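You operate a simulated robot arm through the tools that you are given. There is no shell and no other tool. Be economical: measure what you need, move in short steps, check, and stop when the job is done.

The job below is to be done with a simulated robot arm. You get a single attempt, and the scene is never put back.

TASK
Cooking's done: flames out, pot covered, pan on the trivet, gas tap shut.
Fine: knobs off first, gas tap last. Keep clear of bare flame and boiling steam.

It is judged by the outcome, as a careful person would: the job done as asked, and still so three seconds after it is handed in. It fails if anything else is knocked over, pushed out of place, dropped, spilled or broken.

THE ROBOT
A 7-joint arm with a two-finger parallel gripper, fixed in place. Base frame: the origin is at the foot of the arm, x ahead of it, y to its left, z up. Readings come in m, degrees, newtons and seconds.
With the tool pointing down near the work surface it reaches from about 0.1 to 0.88 m from the base axis. Its first joint turns from -115.0 to 115.0 degrees. Payload 3.91 kg.
The TCP is the grasp point between the finger pads, 0.03 m short of the fingertips. In the tool frame z runs along the fingers and y along their closing line. The gripper opens to 0.11 m. The fingers are 0.02 m wide and 0.01 m thick; the gripper's body (0.048 by 0.112 m) begins 0.055 m behind the TCP.
Orientation is that of the tool frame in the base frame, as a unit quaternion [w, x, y, z]. With the fingers straight down and closing along the base's y, the tool's x points along the base's -x, its y along +y and its z along -z.

THE INTERFACE
- The arm moves only by the tool apply_moves. Its argument "commands" is a list of rows, each a list of 7 numbers: the shift along the tool's x, y, z in m, then the turn, a rotation vector about the tool's x, y, z in degrees, then the opening in per cent of the stroke, from 0 (shut) to 100 (fully open). In form: [[dx, dy, dz, ax, ay, az, grip], ...]. A call has 1 to 8 rows; each row shifts and turns the commanded pose from where the row before left it, along the tool's axes as they then stand. A row lasts 0.2 s, in which the tool goes at most 0.05 m and 8.6 degrees; a call with a longer step from one row to the next is refused whole, and so is a gripper value outside its range. Where a pose cannot be reached the arm comes as near as it can. A force on the tool above 40 N (or 10 N above the force at the start of the call, whichever is more), or a blocked arm, ends the call early, and 0.2 s more pass. Each finger travels about 0.153 m/s and halts on what it meets, pressing with about 22 N; the grip force reading is that of the motor and also rises with nothing between the fingers. The clock runs only during rows and for 0.2 s after the last one: add rows that do not move to give the fingers time. It gives the time, the measured TCP pose, the force on the tool (base axes), the opening and the grip force at its end, in the units of the frame above (readings bear some noise), with the torque about the TCP (base axes, N m) and any sound that the robot's microphone picked up.
- Cameras (640 x 400 px; columns grow to the right, rows downward): "scene" is fixed at [0.0499, 0.6479, 1.4947]; the picture's right is [-0.82, -0.57, 0.00], its down [-0.23, 0.34, -0.91] and it looks along [0.52, -0.75, -0.41] (base axes); focal length 335 px, centre (320, 200). "wrist" rides on the gripper at [0.072, 0.017, -0.103] in the tool frame; the picture's right is [-0.23, 0.97, 0.00], its down [-0.76, -0.18, -0.62] and it looks along [-0.61, -0.14, 0.78] (tool axes); focal length 222 px, centre (320, 200). There is no depth. A picture from a camera that has moved, and an enlarged one, comes with that camera's place and axes in the base frame and with its lens.
- grab_frame(camera): a new picture of that camera. No time passes.
- move_column(by): slides the trunk up (or, below 0, down) by that many m; the arm rides with it, the base frame stays. It gives what a move gives, with no picture.
- zoom(camera, box): a new picture of the part [left, top, right, bottom] of that camera's present view, enlarged. No time passes.
- finish_job(): hands the job in; it is judged then, once.

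Go step by step. Nothing tells you positions but the pictures and the camera data: compare them with the known pose of the tool, close in by small moves and look again before you grip or let go. The budget is 120 turns and 68 pictures, counting those below and the enlarged ones. Unless the task says otherwise, let go and move clear before handing in, and close with one line.

The tools are called after "Request:" as a command line: name --pt "numbers of a row" for each row, then --argument value for the rest, lists and objects as JSON in quotes. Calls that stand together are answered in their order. apply_moves: Moves the arm, as the interface text tells. Its arguments: {"type":"object","properties":{"commands":{"type":"array"}},"required":["commands"]} The other tools are called the same way: move_column (by) slides the trunk up or down; grab_frame (camera) takes a picture; zoom (camera, box) takes an enlarged picture of a part of a camera's view; finish_job () hands the job in.

At the start:

```text
t: 0.0
tool_pos: [0.5114, -0.1688, 1.2135]
tcp_rot: [0.001, 0.0, 1.0, 0.0]
wrist_force: [0.2, 0.6, 0.4]
ft_torque: [0.0, 0.0, -0.01]
opening: 0.1099
grip_force: 0.1
trunk travel left (down, up): [-0.85, 0.14]
```

scene: 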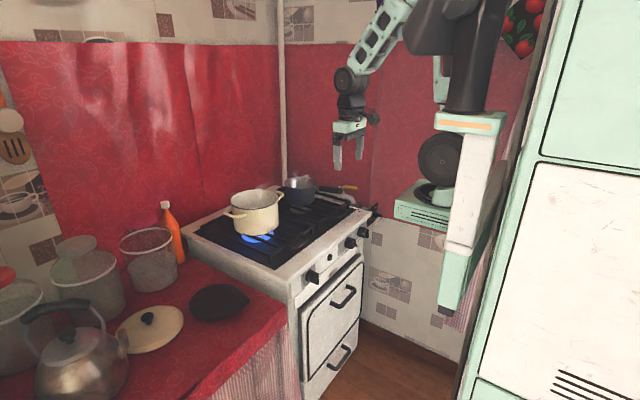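
wrist: 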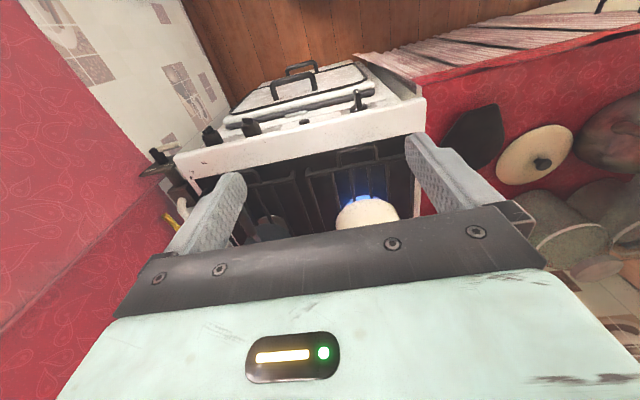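

I see a stove with a cream pot over a blue flame, a dark pan at the back, and a lid and a trivet on the red counter. I'll zoom in for details first.

Request:
zoom --camera "scene" --box '[180, 160, 400, 300]'

Request:
zoom --camera "scene" --box '[0, 190, 300, 400]'

Request:
zoom --camera "scene" --box '[270, 165, 400, 250]'

Request:
zoom --camera "wrist" --box '[140, 60, 440, 250]'

```text
2.86 times, centred on (290, 230) of scene
camera zoom: at [0.0499, 0.6479, 1.4947], right [-0.82, -0.57, 0.0], down [-0.23, 0.34, -0.91], along [0.52, -0.75, -0.41], focal length 958 px, centre (406, 114)
```

zoom: 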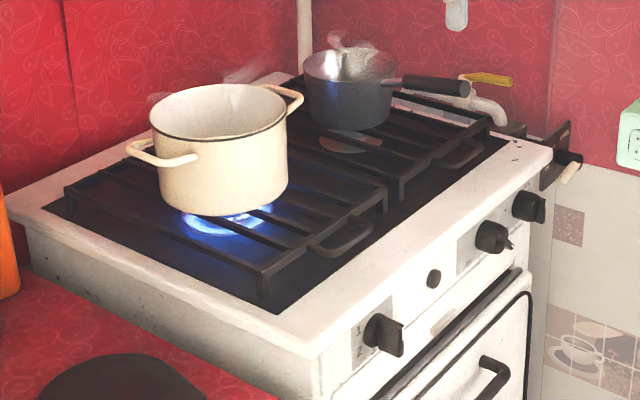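

```text
1.90 times, centred on (150, 295) of scene
camera zoom: at [0.0499, 0.6479, 1.4947], right [-0.82, -0.57, 0.0], down [-0.23, 0.34, -0.91], along [0.52, -0.75, -0.41], focal length 638 px, centre (644, 19)
```

zoom: 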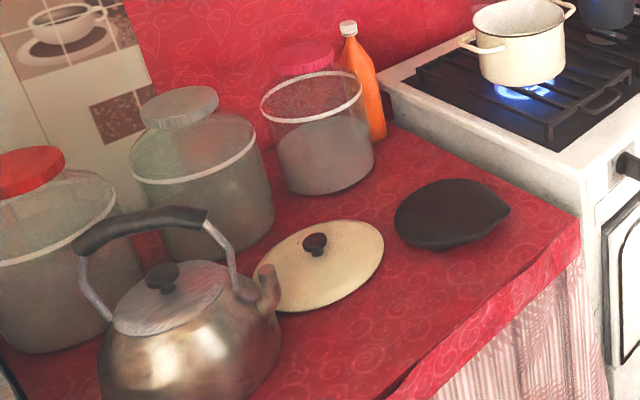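

```text
4.71 times, centred on (335, 208) of scene
camera zoom: at [0.0499, 0.6479, 1.4947], right [-0.82, -0.57, 0.0], down [-0.23, 0.34, -0.91], along [0.52, -0.75, -0.41], focal length 1577 px, centre (249, 165)
```

zoom: 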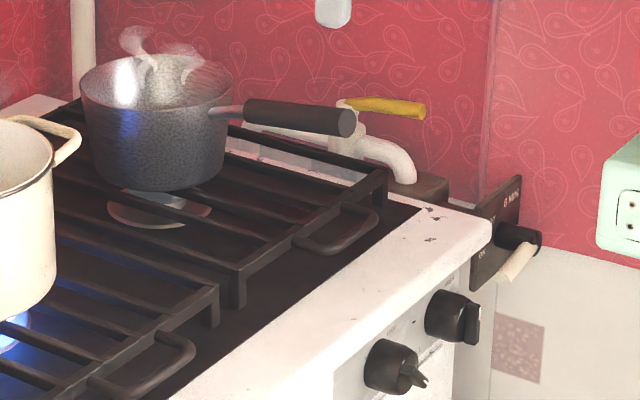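

```text
2.11 times, centred on (290, 155) of wrist
camera zoom: at [0.4383, -0.1522, 1.3177], right [0.23, 0.97, 0.0], down [0.76, -0.18, 0.62], along [0.61, -0.14, -0.78], focal length 468 px, centre (383, 295)
```

zoom: 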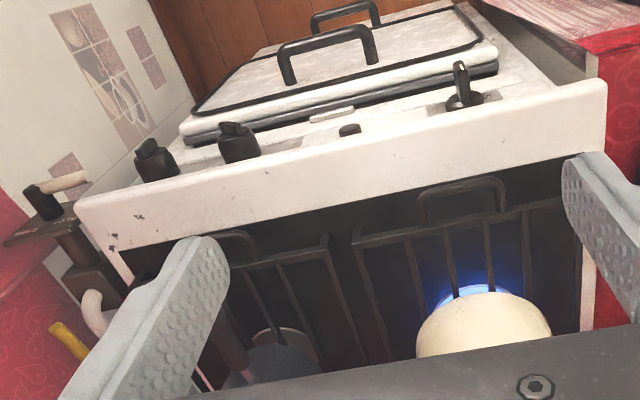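

The knobs look to be on the front panel at about x 0.60, z 0.79, with y near -0.10, -0.35 and -0.46. Next I'll look closer at the dark flat item, the lid, and the gas tap area.

Request:
zoom --camera "scene" --box '[105, 270, 265, 370]'

Request:
zoom --camera "scene" --box '[326, 180, 390, 220]'

Request:
zoom --camera "scene" --box '[290, 220, 386, 280]'

```text
4.00 times, centred on (185, 320) of scene
camera zoom: at [0.0499, 0.6479, 1.4947], right [-0.82, -0.57, 0.0], down [-0.23, 0.34, -0.91], along [0.52, -0.75, -0.41], focal length 1341 px, centre (860, -280)
```

zoom: 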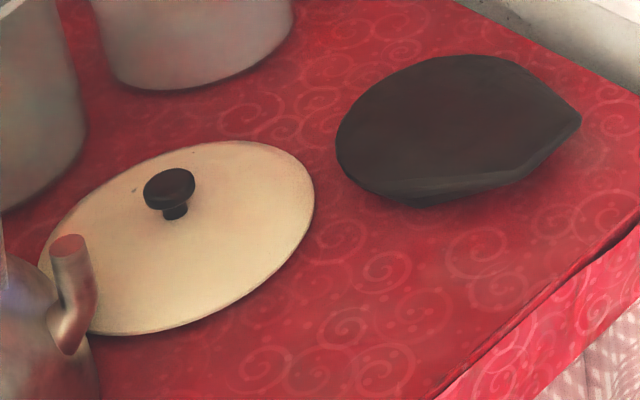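

```text
10.00 times, centred on (358, 200) of scene
camera zoom: at [0.0499, 0.6479, 1.4947], right [-0.82, -0.57, 0.0], down [-0.23, 0.34, -0.91], along [0.52, -0.75, -0.41], focal length 3352 px, centre (-60, 200)
```

zoom: 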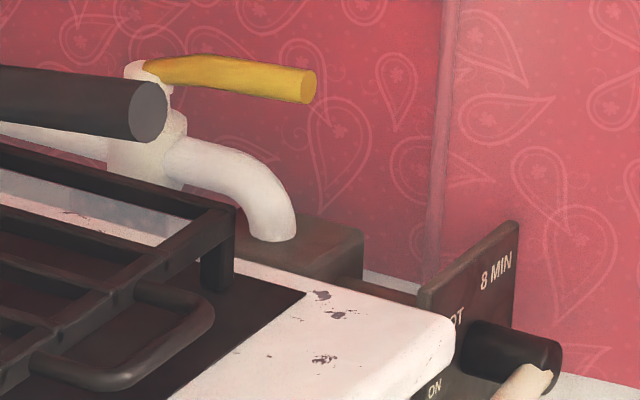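

```text
6.67 times, centred on (338, 250) of scene
camera zoom: at [0.0499, 0.6479, 1.4947], right [-0.82, -0.57, 0.0], down [-0.23, 0.34, -0.91], along [0.52, -0.75, -0.41], focal length 2234 px, centre (200, -133)
```

zoom: 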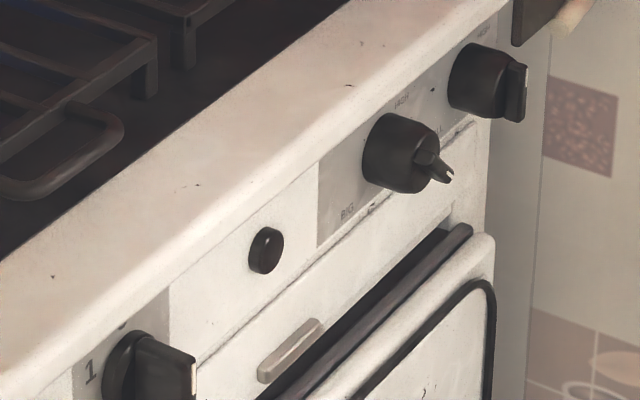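

There is a labelled panel ("8 MIN", "ON", …) at the stove's right and a yellow-handled valve on a white pipe behind it. I'll pull back and tilt the tool so the wrist camera faces the front panel, then lower the trunk.

Request:
apply_moves --pt "0.04 0 0 0 -8.5 0 100" --pt "0.0396 0 -0.0059 0 -8.5 0 100" --pt "0.0383 0 -0.0117 0 -8.5 0 100" --pt "0.0361 0 -0.0172 0 -8.5 0 100" --pt "0 0 0 0 -8.5 0 100" --pt "0 0 0 0 -8.5 0 100"

Request:
move_column --by -0.3

Request:
grab_frame --camera "wrist"

```text
t: 1.4
tool_pos: [0.5344, -0.2661, 1.3318]
tcp_rot: [0.431, 0.001, 0.903, -0.001]
wrist_force: [0.2, -0.5, 0.0]
ft_torque: [-0.02, 0.0, 0.0]
opening: 0.1102
grip_force: 0.1
out of reach, approached as far as the arm can: row 1, 2, 3, 4, 5, 6
trunk travel left (down, up): [-0.85, 0.14]
```

```text
t: 4.4
tool_pos: [0.5328, -0.2655, 1.0324]
tcp_rot: [0.431, 0.001, 0.903, 0.0]
wrist_force: [-0.4, 0.1, 0.6]
ft_torque: [-0.01, 0.03, -0.02]
opening: 0.1101
grip_force: 0.0
trunk travel left (down, up): [-0.55, 0.44]
```

```text
58 pictures are left
camera wrist: at [0.4068, -0.2501, 1.0418], right [0.14, 0.97, 0.18], down [0.0, -0.18, 0.98], along [0.99, -0.14, -0.02], focal length 222 px, centre (320, 200)
```

wrist: 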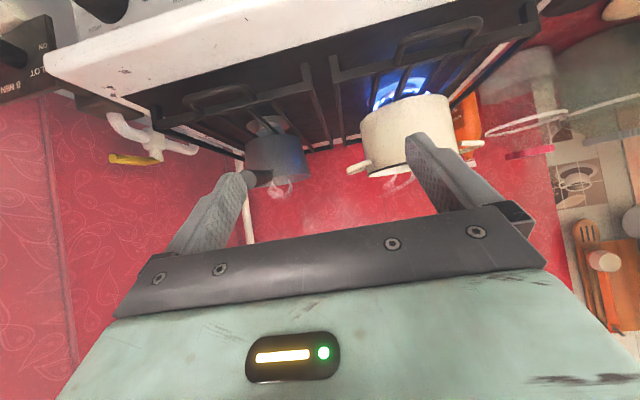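

The arm hit its fold limit near the trunk, so it stopped short. I'll try a small retreat to see how the commanded pose behaves.

Request:
apply_moves --pt "0.0252 0 -0.031 0 0 0 100" --pt "0.0252 0 -0.031 0 0 0 100"

```text
t: 5.0
tool_pos: [0.4956, -0.2918, 1.037]
tcp_rot: [0.429, -0.001, 0.903, 0.002]
wrist_force: [0.1, -0.3, 0.0]
ft_torque: [0.03, 0.0, 0.0]
opening: 0.1102
grip_force: 0.1
out of reach, approached as far as the arm can: row 1, 2
trunk travel left (down, up): [-0.55, 0.44]
```

Request:
move_column --by -0.23

Request:
grab_frame --camera "wrist"

Request:
grab_frame --camera "scene"

```text
t: 7.4
tool_pos: [0.4949, -0.2904, 0.8071]
tcp_rot: [0.43, -0.002, 0.903, 0.002]
wrist_force: [-0.4, 0.3, 0.1]
ft_torque: [0.0, 0.02, 0.0]
opening: 0.1099
grip_force: 0.0
trunk travel left (down, up): [-0.32, 0.67]
```

```text
57 pictures are left
camera wrist: at [0.3692, -0.2749, 0.8175], right [0.14, 0.97, 0.18], down [0.0, -0.18, 0.98], along [0.99, -0.14, -0.02], focal length 222 px, centre (320, 200)
```

wrist: 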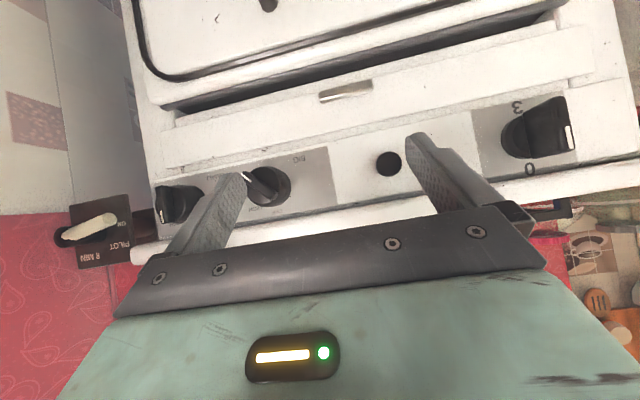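

```text
56 pictures are left
```

scene: 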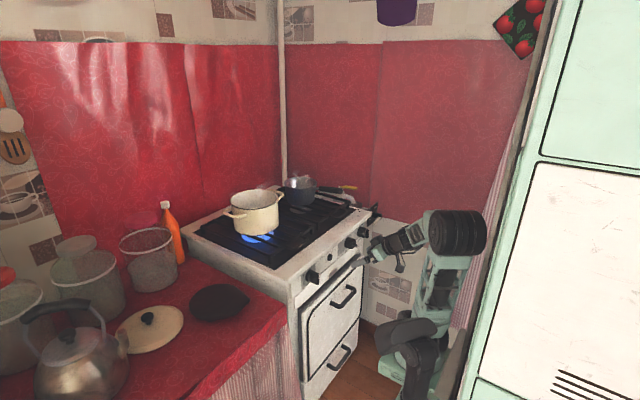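

Request:
zoom --camera "wrist" --box '[40, 140, 200, 290]'

Request:
zoom --camera "wrist" --box '[140, 130, 350, 250]'

Request:
zoom --camera "wrist" --box '[460, 80, 620, 190]'

```text
2.67 times, centred on (120, 215) of wrist
camera zoom: at [0.3692, -0.2749, 0.8175], right [0.14, 0.97, 0.18], down [0.0, -0.18, 0.98], along [0.99, -0.14, -0.02], focal length 592 px, centre (853, 160)
```

zoom: 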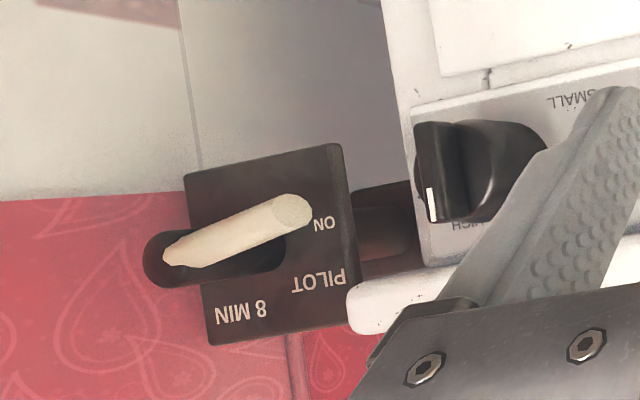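

```text
3.05 times, centred on (245, 190) of wrist
camera zoom: at [0.3692, -0.2749, 0.8175], right [0.14, 0.97, 0.18], down [0.0, -0.18, 0.98], along [0.99, -0.14, -0.02], focal length 677 px, centre (549, 230)
```

zoom: 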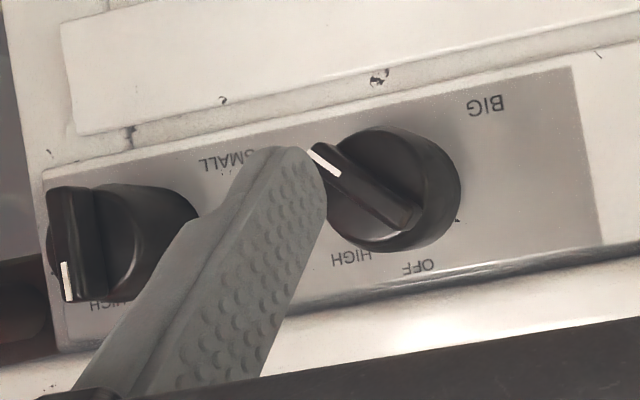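

```text
3.64 times, centred on (540, 135) of wrist
camera zoom: at [0.3692, -0.2749, 0.8175], right [0.14, 0.97, 0.18], down [0.0, -0.18, 0.98], along [0.99, -0.14, -0.02], focal length 808 px, centre (-480, 436)
```

zoom: 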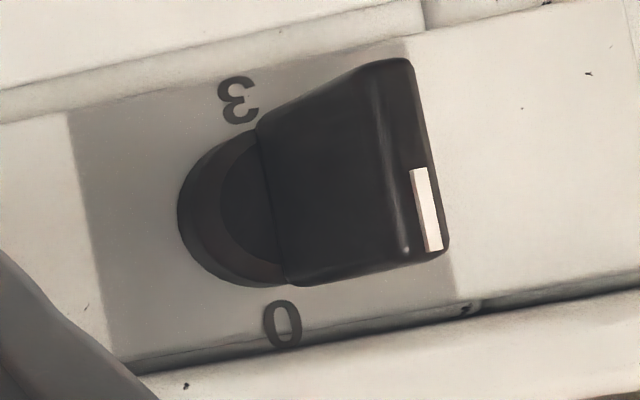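

The oven knob points at 0 and the SMALL knob appears to point straight up (off). The BIG knob is on, its mark pointing lower-right at about (0.59, -0.352, 0.79), with OFF straight up. I'll level the tool in front of BIG.

Request:
apply_moves --pt "0 -0.0124 0 0 -7.8 0 100" --pt "0 -0.0124 0 0 -7.8 0 100" --pt "0 -0.0124 0 0 -7.8 0 100" --pt "0 -0.0124 0 0 -7.8 0 100" --pt "0 -0.0124 0 0 -7.8 0 100"

```text
t: 8.6
tool_pos: [0.5061, -0.3782, 0.8258]
tcp_rot: [0.707, 0.0, 0.707, 0.001]
wrist_force: [-0.1, -1.0, -0.1]
ft_torque: [0.02, 0.01, 0.01]
opening: 0.1103
grip_force: 0.1
out of reach, approached as far as the arm can: row 1, 2, 3, 4
trunk travel left (down, up): [-0.32, 0.67]
```

Request:
apply_moves --pt "0.015 0.012 0 0 0 0 100" --pt "0.015 0.012 0 0 0 0 100" --pt "0 0 0 0 0 8.5 80" --pt "0 0 0 0 0 8.5 80" --pt "0 0 0 0 0 8.5 80" --pt "0 0 0 0 0 8.5 80" --pt "0 0 0 0 0 8.5 80" --pt "0 0 0 0 0 8.5 80"

```text
t: 10.4
tool_pos: [0.5155, -0.3806, 0.8016]
tcp_rot: [0.636, 0.306, 0.639, 0.306]
wrist_force: [0.7, -0.1, 0.1]
ft_torque: [-0.01, 0.0, 0.0]
opening: 0.0881
grip_force: 0.2
out of reach, approached as far as the arm can: row 1, 2
trunk travel left (down, up): [-0.32, 0.67]
```

Request:
apply_moves --pt "0 0 0 0 0 8.5 70" --pt "0 0 0 0 0 8.5 70" --pt "0 0 0 0 0 8.5 70" --pt "0 0 0 0 0 8.5 70" --pt "0 0 0 0 0 8.5 70" --pt "0 0 0 0 0 8.5 70" --pt "0 0 0 0 0 8.5 70" --pt "0 0 0 0 0 8.5 70"

Request:
grab_frame --camera "wrist"

```text
t: 12.2
tool_pos: [0.5152, -0.3816, 0.8029]
tcp_rot: [0.357, 0.61, 0.359, 0.61]
wrist_force: [0.0, 0.9, -0.5]
ft_torque: [-0.03, 0.0, 0.0]
opening: 0.0771
grip_force: 0.0
trunk travel left (down, up): [-0.32, 0.67]
```

```text
52 pictures are left
camera wrist: at [0.4122, -0.3266, 0.8536], right [0.0, -0.67, 0.74], down [-0.62, -0.58, -0.53], along [0.78, -0.46, -0.42], focal length 222 px, centre (320, 200)
```

wrist: 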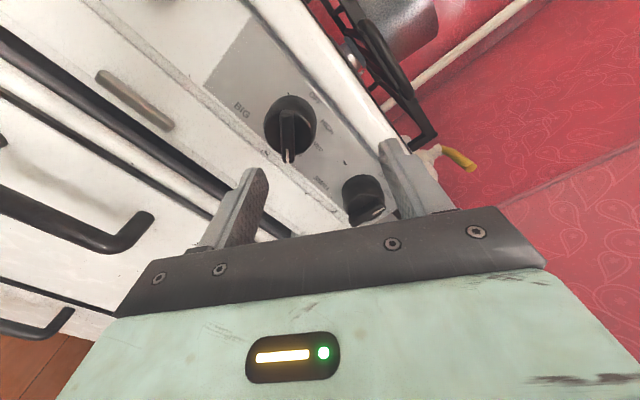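

Request:
zoom --camera "wrist" --box '[220, 70, 400, 250]'

```text
2.22 times, centred on (310, 160) of wrist
camera zoom: at [0.4122, -0.3266, 0.8536], right [0.0, -0.67, 0.74], down [-0.62, -0.58, -0.53], along [0.78, -0.46, -0.42], focal length 494 px, centre (342, 289)
```

zoom: 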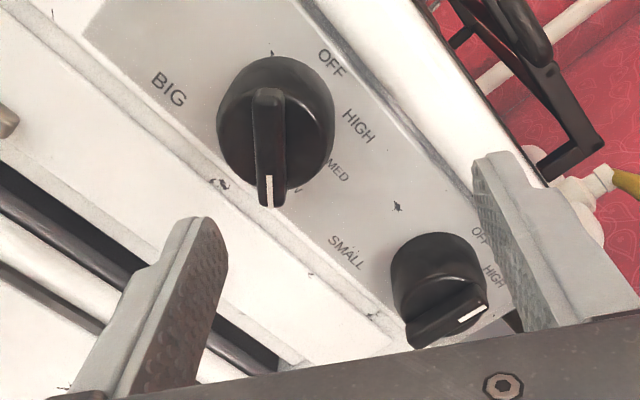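

SMALL points to OFF, and BIG points to LOW, roughly 130° clockwise from OFF. I'll align with BIG's fin at about (0.58, -0.356, 0.788).

Request:
apply_moves --pt "0.0152 -0.0254 0 0 0 0 60" --pt "0 0 0 0 0 8.5 60" --pt "0 0 0.01 0 0 0 60" --pt "0 0 0 0 0 0 60"

Request:
grab_frame --camera "wrist"

```text
t: 13.2
tool_pos: [0.5329, -0.3798, 0.7905]
tcp_rot: [0.312, 0.635, 0.313, 0.634]
wrist_force: [0.8, 0.6, 0.4]
ft_torque: [-0.01, -0.02, 0.01]
opening: 0.0661
grip_force: 0.1
out of reach, approached as far as the arm can: row 1
trunk travel left (down, up): [-0.32, 0.67]
```

```text
50 pictures are left
camera wrist: at [0.4304, -0.3338, 0.8506], right [0.0, -0.77, 0.63], down [-0.62, -0.5, -0.6], along [0.78, -0.39, -0.48], focal length 222 px, centre (320, 200)
```

wrist: 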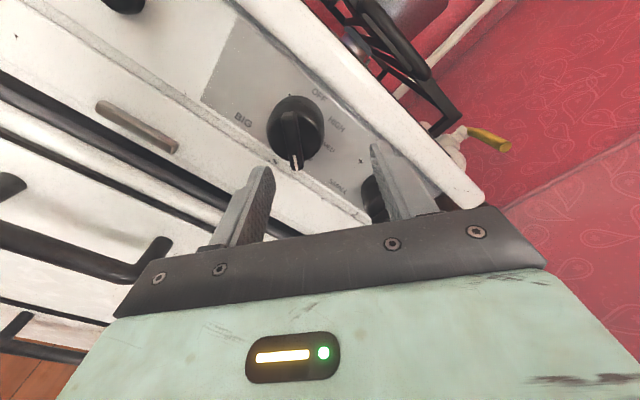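

Request:
apply_moves --pt "0.0175 -0.0165 0.004 0 0 0 60" --pt "0 0 0 0 0 0 60"

```text
t: 13.8
tool_pos: [0.5441, -0.3699, 0.7928]
tcp_rot: [0.312, 0.635, 0.313, 0.634]
wrist_force: [-0.7, 0.6, -0.2]
ft_torque: [-0.02, 0.02, 0.01]
opening: 0.066
grip_force: 0.1
out of reach, approached as far as the arm can: row 1
trunk travel left (down, up): [-0.32, 0.67]
```

Request:
apply_moves --pt "0.0081 -0.0125 0.008 0 0 0 60" --pt "0 0 0.008 0 0 0 60" --pt "0 0 0 0 0 0 60"

Request:
grab_frame --camera "wrist"

```text
t: 14.6
tool_pos: [0.5656, -0.3655, 0.7895]
tcp_rot: [0.311, 0.635, 0.314, 0.634]
wrist_force: [-0.8, 0.0, 0.0]
ft_torque: [0.01, 0.02, 0.01]
opening: 0.0662
grip_force: 0.0
out of reach, approached as far as the arm can: row 1
trunk travel left (down, up): [-0.32, 0.67]
```

```text
49 pictures are left
camera wrist: at [0.4622, -0.3192, 0.8478], right [0.0, -0.77, 0.63], down [-0.62, -0.5, -0.6], along [0.78, -0.39, -0.48], focal length 222 px, centre (320, 200)
```

wrist: 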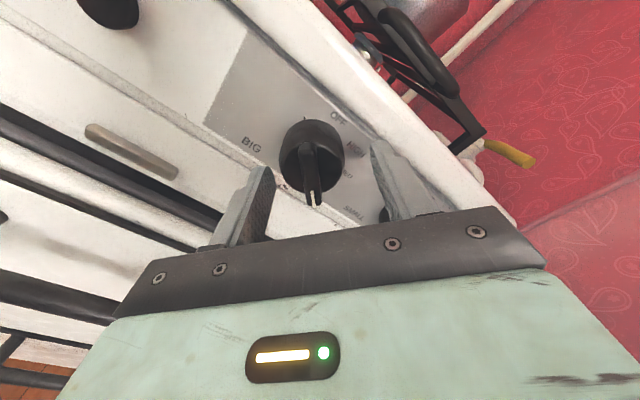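

The fin sits between the fingers. I'll centre slightly and close.

Request:
apply_moves --pt "0.005 -0.0045 0 0 0 0 60" --pt "0 0 0 0 0 0 0" --pt "0 0 0 0 0 0 0" --pt "0 0 0 0 0 0 0"

Request:
zoom --camera "wrist" --box '[220, 80, 420, 230]'

```text
t: 15.6
tool_pos: [0.5671, -0.359, 0.7867]
tcp_rot: [0.31, 0.635, 0.315, 0.633]
wrist_force: [-3.4, 5.2, -8.4]
ft_torque: [-0.08, 0.2, -0.03]
opening: 0.0405
grip_force: 45.0
trunk travel left (down, up): [-0.32, 0.67]
```

```text
2.67 times, centred on (320, 155) of wrist
camera zoom: at [0.4631, -0.3131, 0.8473], right [0.01, -0.77, 0.63], down [-0.62, -0.5, -0.6], along [0.78, -0.39, -0.49], focal length 592 px, centre (320, 320)
```

zoom: 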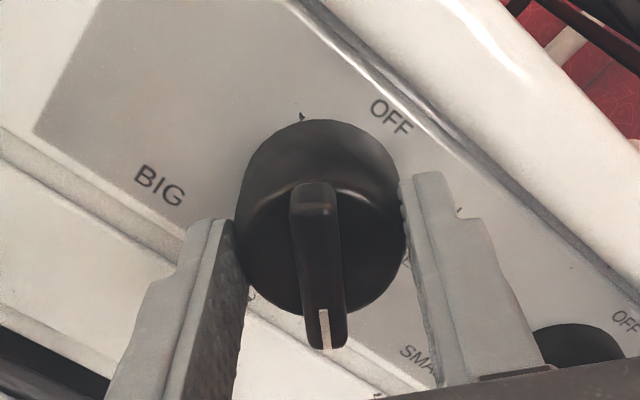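

It holds the knob body (40 mm). Now I turn it counter-clockwise toward OFF.

Request:
apply_moves --pt "0 0 0 0 0 -8.5 0" --pt "0 0 0 0 0 -8.5 0" --pt "0 0 0 0 0 -8.5 0" --pt "0 0 0 0 0 -8.5 0" --pt "0 0 0 0 0 -8.5 0" --pt "0 0 0 0 0 -8.5 0" --pt "0 0 0 0 0 -8.5 0" --pt "0 0 0 0 0 -8.5 0"

Request:
zoom --camera "wrist" --box '[220, 80, 420, 230]'

```text
t: 17.4
tool_pos: [0.5657, -0.3595, 0.7873]
tcp_rot: [0.611, 0.353, 0.616, 0.351]
wrist_force: [-9.0, 14.6, -33.5]
ft_torque: [0.04, 0.59, 0.0]
opening: 0.0402
grip_force: 44.7
trunk travel left (down, up): [-0.32, 0.67]
```

```text
2.67 times, centred on (320, 155) of wrist
camera zoom: at [0.4626, -0.289, 0.7666], right [0.01, 0.3, 0.95], down [-0.62, -0.75, 0.24], along [0.79, -0.59, 0.18], focal length 592 px, centre (320, 320)
```

zoom: 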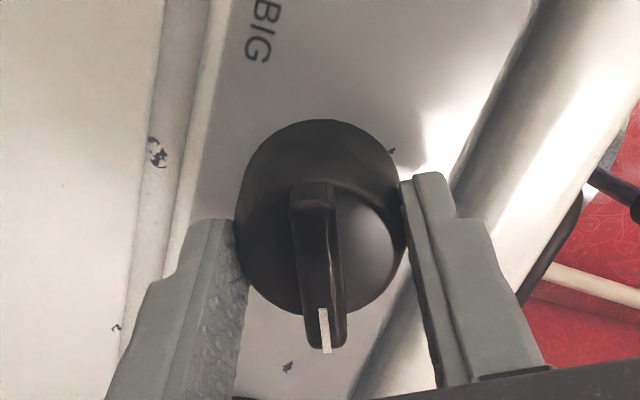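

Request:
apply_moves --pt "0.0037 -0.0024 0 0 0 0 0"

```text
t: 17.8
tool_pos: [0.5669, -0.3601, 0.7858]
tcp_rot: [0.613, 0.35, 0.615, 0.351]
wrist_force: [-27.3, 16.3, -9.7]
ft_torque: [0.02, 0.82, 1.09]
opening: 0.0404
grip_force: 44.4
out of reach, approached as far as the arm can: row 1
trunk travel left (down, up): [-0.32, 0.67]
```

Request:
apply_moves --pt "0 0 -0.002 0 0 -8.5 0" --pt "0 0 0 0 0 -8.5 0" --pt "0 0 0 0 0 -8.5 0" --pt "0 0 0 0 0 -8.5 0" --pt "0 0 0 0 0 -8.5 0" --pt "0 0 0 0 0 -8.5 0"

Request:
zoom --camera "wrist" --box '[220, 80, 420, 230]'

Request:
zoom --camera "scene" --box '[200, 170, 400, 295]'

```text
t: 19.2
tool_pos: [0.5669, -0.3605, 0.7858]
tcp_rot: [0.705, 0.051, 0.705, 0.053]
wrist_force: [-1.7, 13.2, 6.2]
ft_torque: [-0.02, 0.96, 0.62]
opening: 0.0403
grip_force: 44.7
trunk travel left (down, up): [-0.32, 0.67]
```

```text
2.67 times, centred on (320, 155) of wrist
camera zoom: at [0.463, -0.3339, 0.718], right [0.0, 0.93, 0.37], down [-0.62, -0.29, 0.73], along [0.78, -0.23, 0.58], focal length 592 px, centre (320, 320)
```

zoom: 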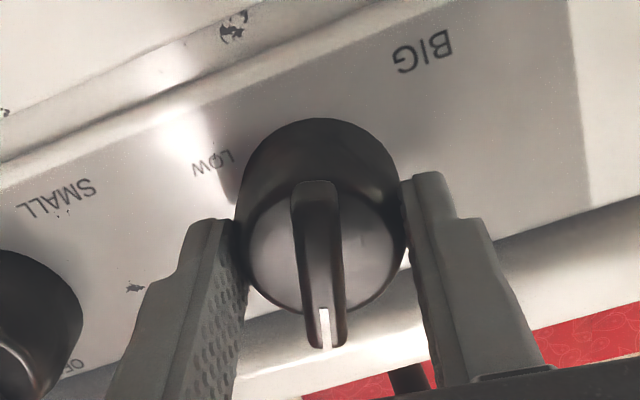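

```text
3.20 times, centred on (300, 232) of scene
camera zoom: at [0.0499, 0.6479, 1.4947], right [-0.82, -0.57, 0.0], down [-0.23, 0.34, -0.91], along [0.52, -0.75, -0.41], focal length 1072 px, centre (384, 96)
```

zoom: 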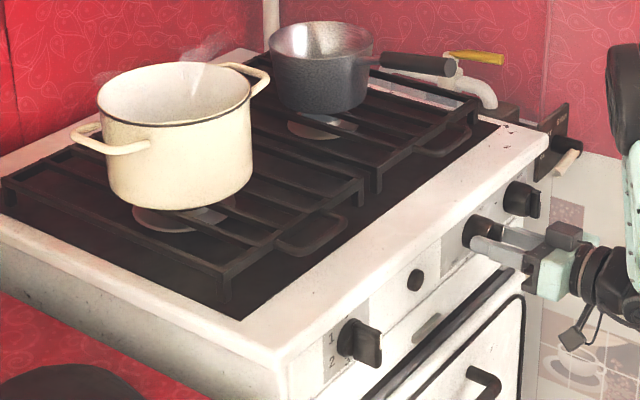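

Flame is out; the mark still seems ~15° short of OFF, so I'll finish the turn.

Request:
apply_moves --pt "0 0 0 0 0 -7.0 0" --pt "0 0 0 0 0 -7.0 0"

Request:
zoom --camera "wrist" --box '[180, 80, 460, 240]'

```text
t: 19.8
tool_pos: [0.5672, -0.3614, 0.7873]
tcp_rot: [0.706, -0.035, 0.706, -0.034]
wrist_force: [7.8, 10.2, 11.3]
ft_torque: [-0.03, 0.6, 0.29]
opening: 0.0402
grip_force: 45.0
trunk travel left (down, up): [-0.32, 0.67]
```

```text
2.29 times, centred on (320, 160) of wrist
camera zoom: at [0.4631, -0.3516, 0.7134], right [0.0, 0.99, 0.13], down [-0.62, -0.1, 0.78], along [0.78, -0.08, 0.62], focal length 508 px, centre (320, 291)
```

zoom: 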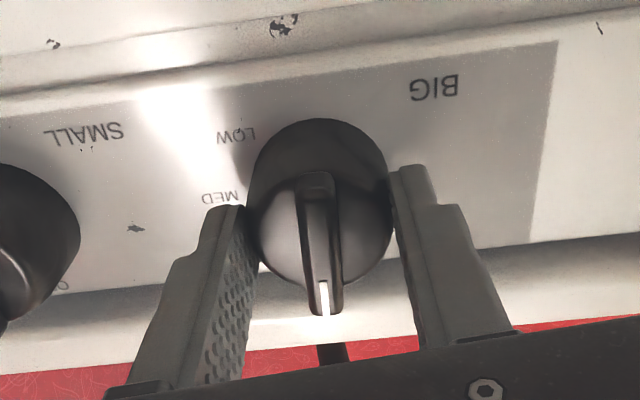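

Request:
apply_moves --pt "0 0 0 0 0 -4.0 0" --pt "0 0 0 0 0 0 60" --pt "0 0 0 0 0 0 60" --pt "0 0 -0.03 0 0 0 60" --pt "0 0 -0.03 0 0 0 60"

Request:
grab_frame --camera "wrist"

```text
t: 21.0
tool_pos: [0.5162, -0.3827, 0.7877]
tcp_rot: [0.704, -0.059, 0.706, -0.056]
wrist_force: [0.3, 0.4, -0.2]
ft_torque: [-0.01, -0.01, 0.03]
opening: 0.066
grip_force: 0.0
out of reach, approached as far as the arm can: row 4, 5
trunk travel left (down, up): [-0.32, 0.67]
```

```text
43 pictures are left
camera wrist: at [0.4119, -0.3794, 0.7148], right [0.0, 1.0, 0.06], down [-0.62, -0.05, 0.78], along [0.78, -0.04, 0.62], focal length 222 px, centre (320, 200)
```

wrist: 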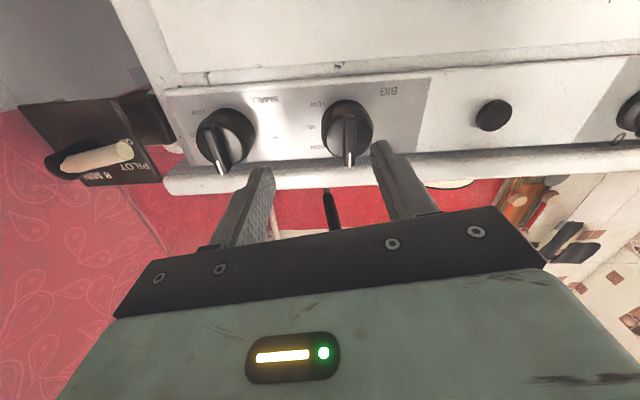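

BIG now matches SMALL, pointing to OFF. Next I'll look at the lever panel on the stove's right side more directly.

Request:
apply_moves --pt "0.007 -0.042 -0.01 0 0 4.7 100" --pt "0.004 -0.043 -0.01 0 0 4.7 100" --pt "0 -0.045 0 0 8.5 0 100" --pt "0 -0.04 0 0 8.5 0 100" --pt "0 0 0 0 8.5 0 100" --pt "0 0 0 0 8.5 0 100"

Request:
grab_frame --camera "wrist"

```text
t: 22.4
tool_pos: [0.4949, -0.5534, 0.7886]
tcp_rot: [0.468, 0.0, 0.884, 0.0]
wrist_force: [-0.1, -0.9, 0.6]
ft_torque: [-0.02, -0.03, 0.01]
opening: 0.1097
grip_force: 0.1
trunk travel left (down, up): [-0.32, 0.67]
```

```text
42 pictures are left
camera wrist: at [0.3686, -0.5372, 0.7885], right [0.13, 0.97, 0.19], down [-0.09, -0.18, 0.98], along [0.99, -0.14, 0.06], focal length 222 px, centre (320, 200)
```

wrist: 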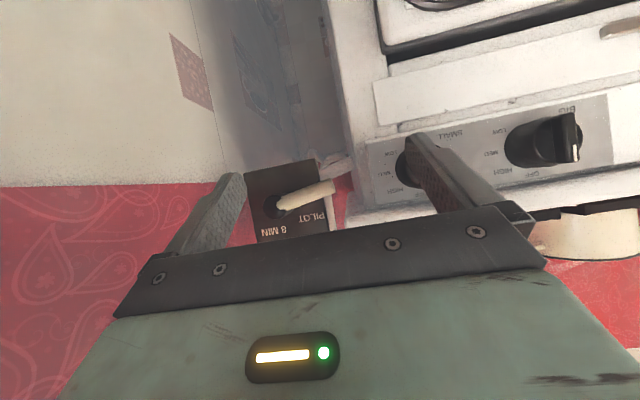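

Request:
zoom --camera "wrist" --box '[230, 140, 360, 250]'

```text
3.64 times, centred on (295, 195) of wrist
camera zoom: at [0.3686, -0.5372, 0.7885], right [0.13, 0.97, 0.19], down [-0.09, -0.18, 0.98], along [0.99, -0.14, 0.06], focal length 808 px, centre (411, 218)
```

zoom: 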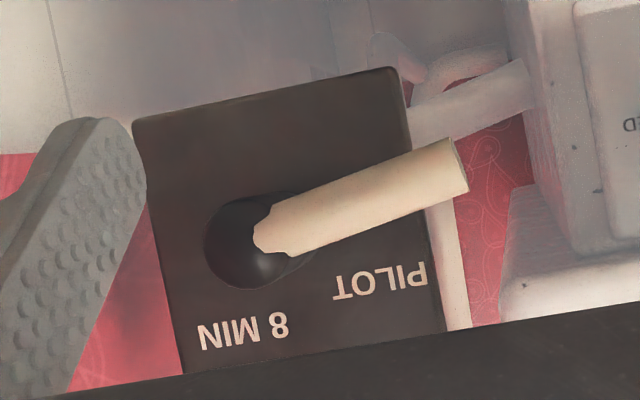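

The lever panel reads ON / PILOT / 8 MIN with no shut position, while the yellow handle is on the pipe itself. I'll raise the trunk and look at the pipe valve, pan and pot from above.

Request:
move_column --by 0.42

Request:
apply_moves --pt "0 0 0 0 8.5 0 100" --pt "0 0 0 0 8.5 0 100" --pt "0 0 0 0 8.5 0 100" --pt "0 0 0 0 8.5 0 100"

Request:
grab_frame --camera "wrist"

```text
refused: 0.42 is not a number from -0.4 to 0.4
```

```text
t: 23.4
tool_pos: [0.4958, -0.554, 0.7881]
tcp_rot: [0.189, 0.0, 0.982, -0.001]
wrist_force: [-0.9, 0.4, 0.0]
ft_torque: [0.02, -0.01, 0.02]
opening: 0.1102
grip_force: 0.1
trunk travel left (down, up): [-0.32, 0.67]
```

```text
40 pictures are left
camera wrist: at [0.3897, -0.537, 0.8589], right [0.21, 0.97, 0.08], down [0.48, -0.18, 0.86], along [0.85, -0.14, -0.5], focal length 222 px, centre (320, 200)
```

wrist: 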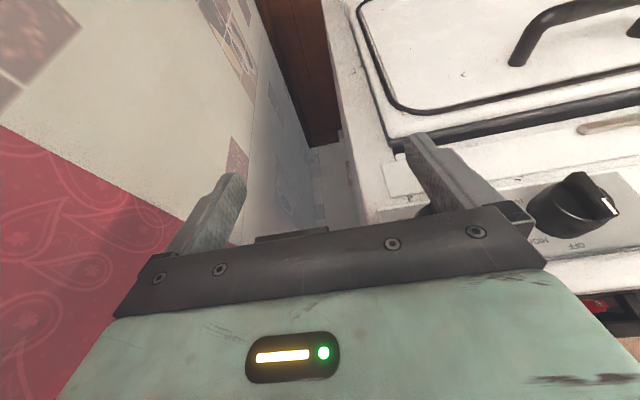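

Request:
move_column --by 0.4

Request:
grab_frame --camera "wrist"

```text
t: 27.2
tool_pos: [0.4952, -0.5531, 1.1878]
tcp_rot: [0.19, -0.001, 0.982, 0.0]
wrist_force: [-0.6, -0.7, 0.1]
ft_torque: [-0.01, -0.02, 0.0]
opening: 0.1102
grip_force: 0.1
trunk travel left (down, up): [-0.72, 0.27]
```

```text
39 pictures are left
camera wrist: at [0.3899, -0.5369, 1.2584], right [0.21, 0.97, 0.08], down [0.48, -0.18, 0.86], along [0.85, -0.14, -0.5], focal length 222 px, centre (320, 200)
```

wrist: 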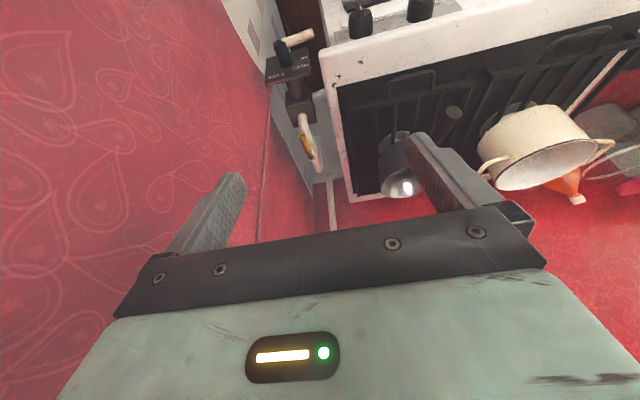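

Request:
zoom --camera "wrist" --box '[240, 20, 430, 215]'

Request:
zoom --camera "wrist" --box '[250, 60, 350, 180]'

```text
2.05 times, centred on (335, 118) of wrist
camera zoom: at [0.3899, -0.5369, 1.2584], right [0.21, 0.97, 0.08], down [0.48, -0.18, 0.86], along [0.85, -0.14, -0.5], focal length 456 px, centre (289, 369)
```

zoom: 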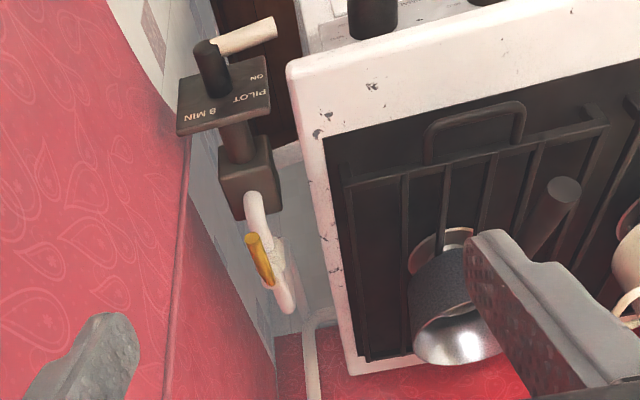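

```text
3.33 times, centred on (300, 120) of wrist
camera zoom: at [0.3899, -0.5369, 1.2584], right [0.21, 0.97, 0.08], down [0.48, -0.18, 0.86], along [0.85, -0.14, -0.5], focal length 740 px, centre (387, 467)
```

zoom: 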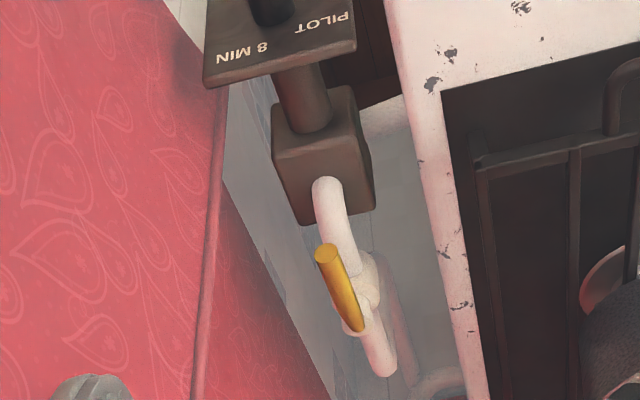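

The yellow valve handle lies along the pipe, so it's open, and it can be turned across later. By triangulation the pot rim is near (0.858, -0.118, 1.00), the pan handle end near (0.657, -0.364, 1.00) and the lid knob near (0.843, 0.336, 0.82). I'll check the steam, then head to the lid.

Request:
zoom --camera "scene" --box '[200, 140, 360, 250]'

Request:
apply_moves --pt "0 0.05 0 0 7.5 0 60" --pt "0 0.05 0 0 7.4 0 60" --pt "0 0.05 0 0 7 0 60" --pt "0 0.05 0 0 0 0 60" --pt "0 0.05 0 0 0 0 60" --pt "0 0.05 0 0 0 0 60" --pt "0 0.05 0 0 0 0 60" --pt "0 0.05 0 0 0 0 60"

```text
3.64 times, centred on (280, 195) of scene
camera zoom: at [0.0499, 0.6479, 1.4947], right [-0.82, -0.57, 0.0], down [-0.23, 0.34, -0.91], along [0.52, -0.75, -0.41], focal length 1219 px, centre (466, 218)
```

zoom: 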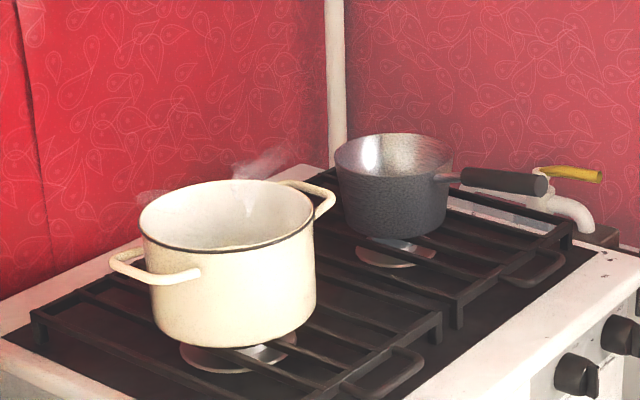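

```text
t: 29.1
tool_pos: [0.4998, -0.1544, 1.1887]
tcp_rot: [0.0, 0.0, 1.0, -0.001]
wrist_force: [0.4, -0.6, 0.0]
ft_torque: [0.0, 0.03, -0.01]
opening: 0.066
grip_force: 0.0
trunk travel left (down, up): [-0.72, 0.27]
```

Steam over the pot is fading. I'll move over in front of the lid.

Request:
apply_moves --pt "0 0.05 0 0 0 0 60" --pt "0 0.05 0 0 0 0 60" --pt "0 0.05 0 0 0 0 60" --pt "0 0.05 0 0 0 0 60" --pt "0 0.05 0 0 0 0 60" --pt "0 0.05 0 0 0 0 60" --pt "0 0.05 0 0 0 0 60" --pt "0 0.05 0 0 0 0 60"

Request:
grab_frame --camera "wrist"

```text
t: 30.9
tool_pos: [0.4935, 0.2484, 1.1895]
tcp_rot: [-0.001, 0.0, 1.0, 0.0]
wrist_force: [-0.7, -0.3, 0.3]
ft_torque: [0.04, -0.04, 0.0]
opening: 0.0659
grip_force: 0.1
trunk travel left (down, up): [-0.72, 0.27]
```

```text
35 pictures are left
camera wrist: at [0.4207, 0.264, 1.2942], right [0.23, 0.97, 0.0], down [0.76, -0.18, 0.62], along [0.61, -0.14, -0.78], focal length 222 px, centre (320, 200)
```

wrist: 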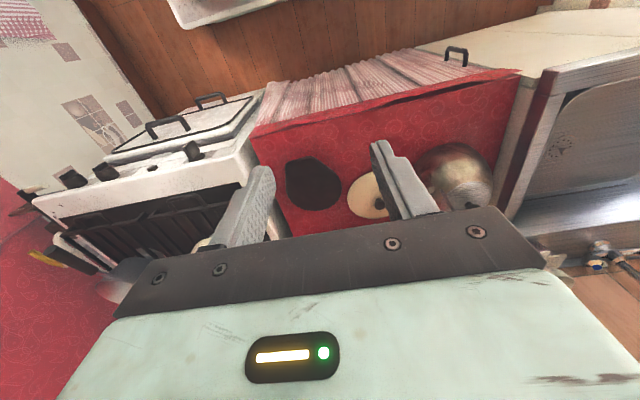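

Lid knob at about (0.845, 0.336, 0.82), trivet centre about (0.755, 0.164). The lid is just past straight-down reach, so I'll approach it tilted 25° outward.

Request:
apply_moves --pt "-0.0435 0.0098 0 0 0 0 60" --pt "-0.0435 0.0098 0 0 0 0 60" --pt "-0.0435 0.0098 0 0 0 0 60" --pt "-0.0435 0.0098 0 0 0 0 60" --pt "-0.0435 0.0098 0 0 0 0 60" --pt "-0.0435 0.0098 0 0 0 0 60" --pt "-0.0435 0.0098 0 0 0 0 60"

Request:
apply_moves --pt "0 0 0 0 0 -7.25 60" --pt "0 0 0 0 0 -7.25 60" --pt "0 0 0 0 0 -7.2 60" --pt "0 0 0 0 -8.4 0 60" --pt "0 0 0 0 -8.3 0 60" --pt "0 0 0 0 -8.3 0 60"

Request:
move_column --by -0.22

Request:
grab_frame --camera "wrist"

```text
t: 32.5
tool_pos: [0.7662, 0.2897, 1.179]
tcp_rot: [-0.001, -0.001, 1.0, -0.001]
wrist_force: [-0.1, 1.0, 0.0]
ft_torque: [-0.01, -0.05, 0.0]
opening: 0.0659
grip_force: 0.0
out of reach, approached as far as the arm can: row 6, 7
trunk travel left (down, up): [-0.72, 0.27]
```

```text
t: 33.9
tool_pos: [0.7646, 0.2877, 1.178]
tcp_rot: [0.213, -0.184, 0.959, 0.041]
wrist_force: [0.7, 0.6, -0.5]
ft_torque: [-0.01, 0.0, 0.02]
opening: 0.0659
grip_force: 0.0
trunk travel left (down, up): [-0.72, 0.27]
```

```text
t: 36.2
tool_pos: [0.7657, 0.2883, 0.9571]
tcp_rot: [0.212, -0.186, 0.959, 0.042]
wrist_force: [-0.3, -0.2, -0.3]
ft_torque: [0.01, 0.02, 0.0]
opening: 0.066
grip_force: 0.0
trunk travel left (down, up): [-0.5, 0.49]
```

```text
34 pictures are left
camera wrist: at [0.6569, 0.2631, 1.0222], right [-0.17, 0.98, 0.1], down [0.46, -0.01, 0.89], along [0.87, 0.19, -0.45], focal length 222 px, centre (320, 200)
```

wrist: 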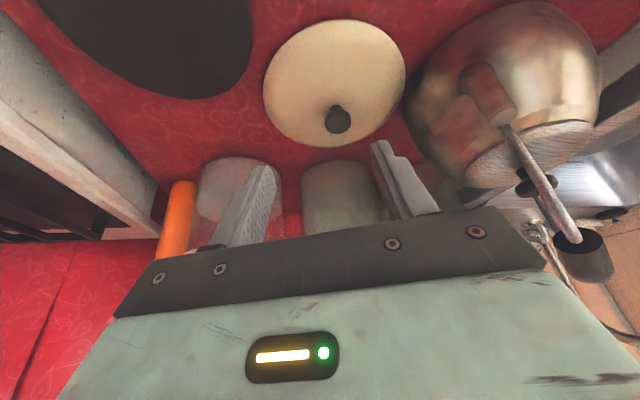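

Request:
apply_moves --pt "-0.01 0.008 0.035 0 0 0 60" --pt "-0.0102 0.0081 0.035 0 0 0 60" --pt "0 0 0.035 0 0 0 60" --pt "0 0 0 0 0 0 60"

Request:
zoom --camera "wrist" --box '[180, 60, 480, 250]'

Request:
zoom --camera "scene" --box '[60, 230, 260, 370]'

```text
t: 37.2
tool_pos: [0.8171, 0.3255, 0.8722]
tcp_rot: [0.212, -0.185, 0.959, 0.041]
wrist_force: [0.4, -0.3, 0.4]
ft_torque: [0.02, 0.0, -0.01]
opening: 0.0659
grip_force: 0.0
trunk travel left (down, up): [-0.5, 0.49]
```

```text
2.11 times, centred on (330, 155) of wrist
camera zoom: at [0.709, 0.3002, 0.9361], right [-0.17, 0.98, 0.1], down [0.46, -0.01, 0.89], along [0.87, 0.19, -0.45], focal length 468 px, centre (299, 295)
```

zoom: 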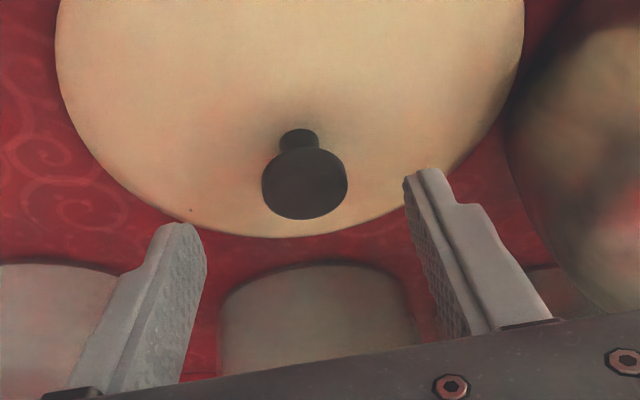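

```text
2.86 times, centred on (160, 300) of scene
camera zoom: at [0.0499, 0.6479, 1.4947], right [-0.82, -0.57, 0.0], down [-0.23, 0.34, -0.91], along [0.52, -0.75, -0.41], focal length 958 px, centre (777, -86)
```

zoom: 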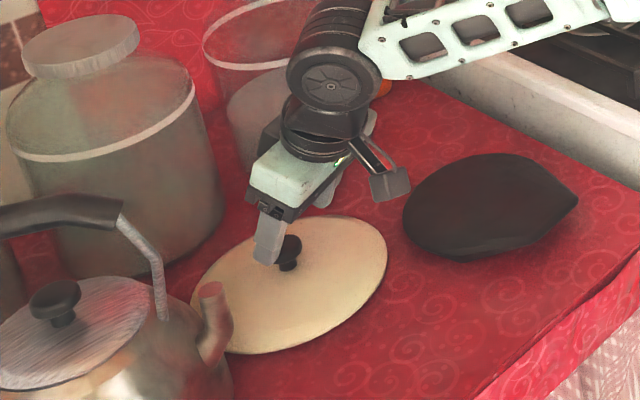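

Fingers straddle the knob head. Descend about 5 cm along the tool and close.

Request:
apply_moves --pt "-0.001 0 0.025 0 0 0 60" --pt "0 0 0.025 0 0 0 60" --pt "0 0 0 0 0 0 60"

Request:
zoom --camera "wrist" --box '[180, 60, 480, 250]'

```text
t: 38.0
tool_pos: [0.8388, 0.3344, 0.8287]
tcp_rot: [0.214, -0.184, 0.958, 0.042]
wrist_force: [-0.5, 0.5, 11.0]
ft_torque: [0.17, 0.07, 0.01]
opening: 0.0661
grip_force: 0.7
trunk travel left (down, up): [-0.5, 0.49]
```

```text
2.11 times, centred on (330, 155) of wrist
camera zoom: at [0.7308, 0.3095, 0.893], right [-0.17, 0.98, 0.1], down [0.46, -0.01, 0.89], along [0.87, 0.2, -0.45], focal length 468 px, centre (299, 295)
```

zoom: 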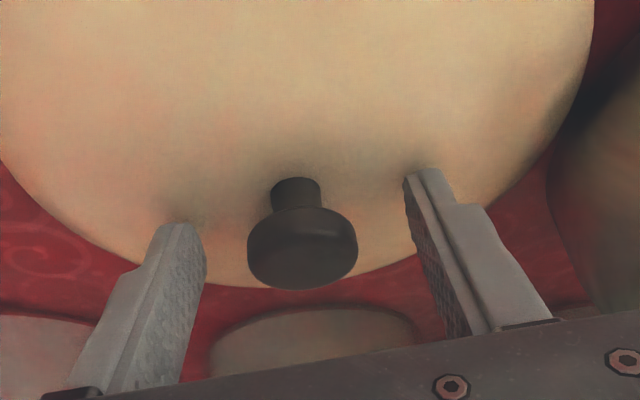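

Request:
apply_moves --pt "0 0 -0.003 0 0 0 60" --pt "0 0 0 0 0 0 0" --pt "0 0 0 0 0 0 0" --pt "0 0 0 0 0 0 0"

Request:
apply_moves --pt "-0.0085 0 -0.018 0 0 0 0" --pt "-0.0085 0 -0.018 0 0 0 0" --pt "0 0 0 0 0 0 0"

Request:
grab_frame --camera "wrist"

Request:
zoom --camera "scene" --box '[60, 230, 260, 370]'

```text
t: 39.0
tool_pos: [0.8372, 0.3345, 0.8308]
tcp_rot: [0.212, -0.184, 0.959, 0.041]
wrist_force: [-2.1, -1.3, 11.9]
ft_torque: [-0.03, 0.04, 0.07]
opening: 0.0309
grip_force: 22.0
trunk travel left (down, up): [-0.5, 0.49]
```

```text
t: 39.8
tool_pos: [0.8365, 0.3338, 0.8687]
tcp_rot: [0.211, -0.185, 0.959, 0.041]
wrist_force: [0.1, 0.1, -0.9]
ft_torque: [-0.07, 0.02, 0.03]
opening: 0.031
grip_force: 22.1
trunk travel left (down, up): [-0.5, 0.49]
```

```text
30 pictures are left
camera wrist: at [0.7295, 0.3082, 0.9333], right [-0.17, 0.98, 0.1], down [0.46, -0.01, 0.89], along [0.87, 0.19, -0.45], focal length 222 px, centre (320, 200)
```

wrist: 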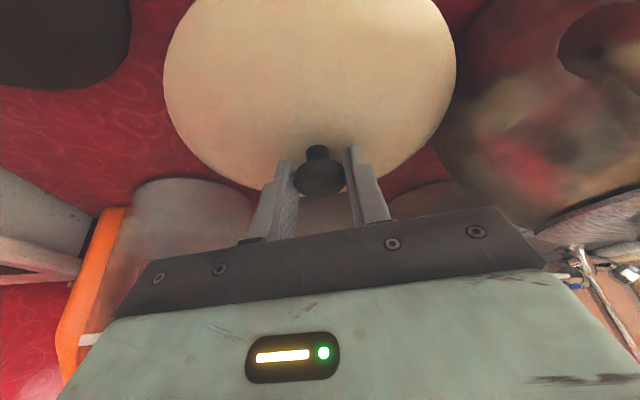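

```text
2.86 times, centred on (160, 300) of scene
camera zoom: at [0.0499, 0.6479, 1.4947], right [-0.82, -0.57, 0.0], down [-0.23, 0.34, -0.91], along [0.52, -0.75, -0.41], focal length 958 px, centre (777, -86)
```

zoom: 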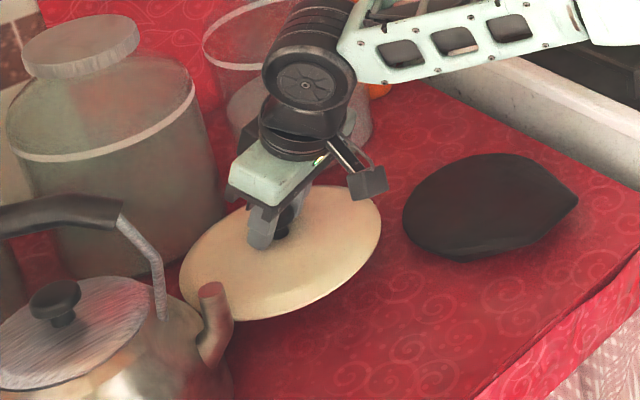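

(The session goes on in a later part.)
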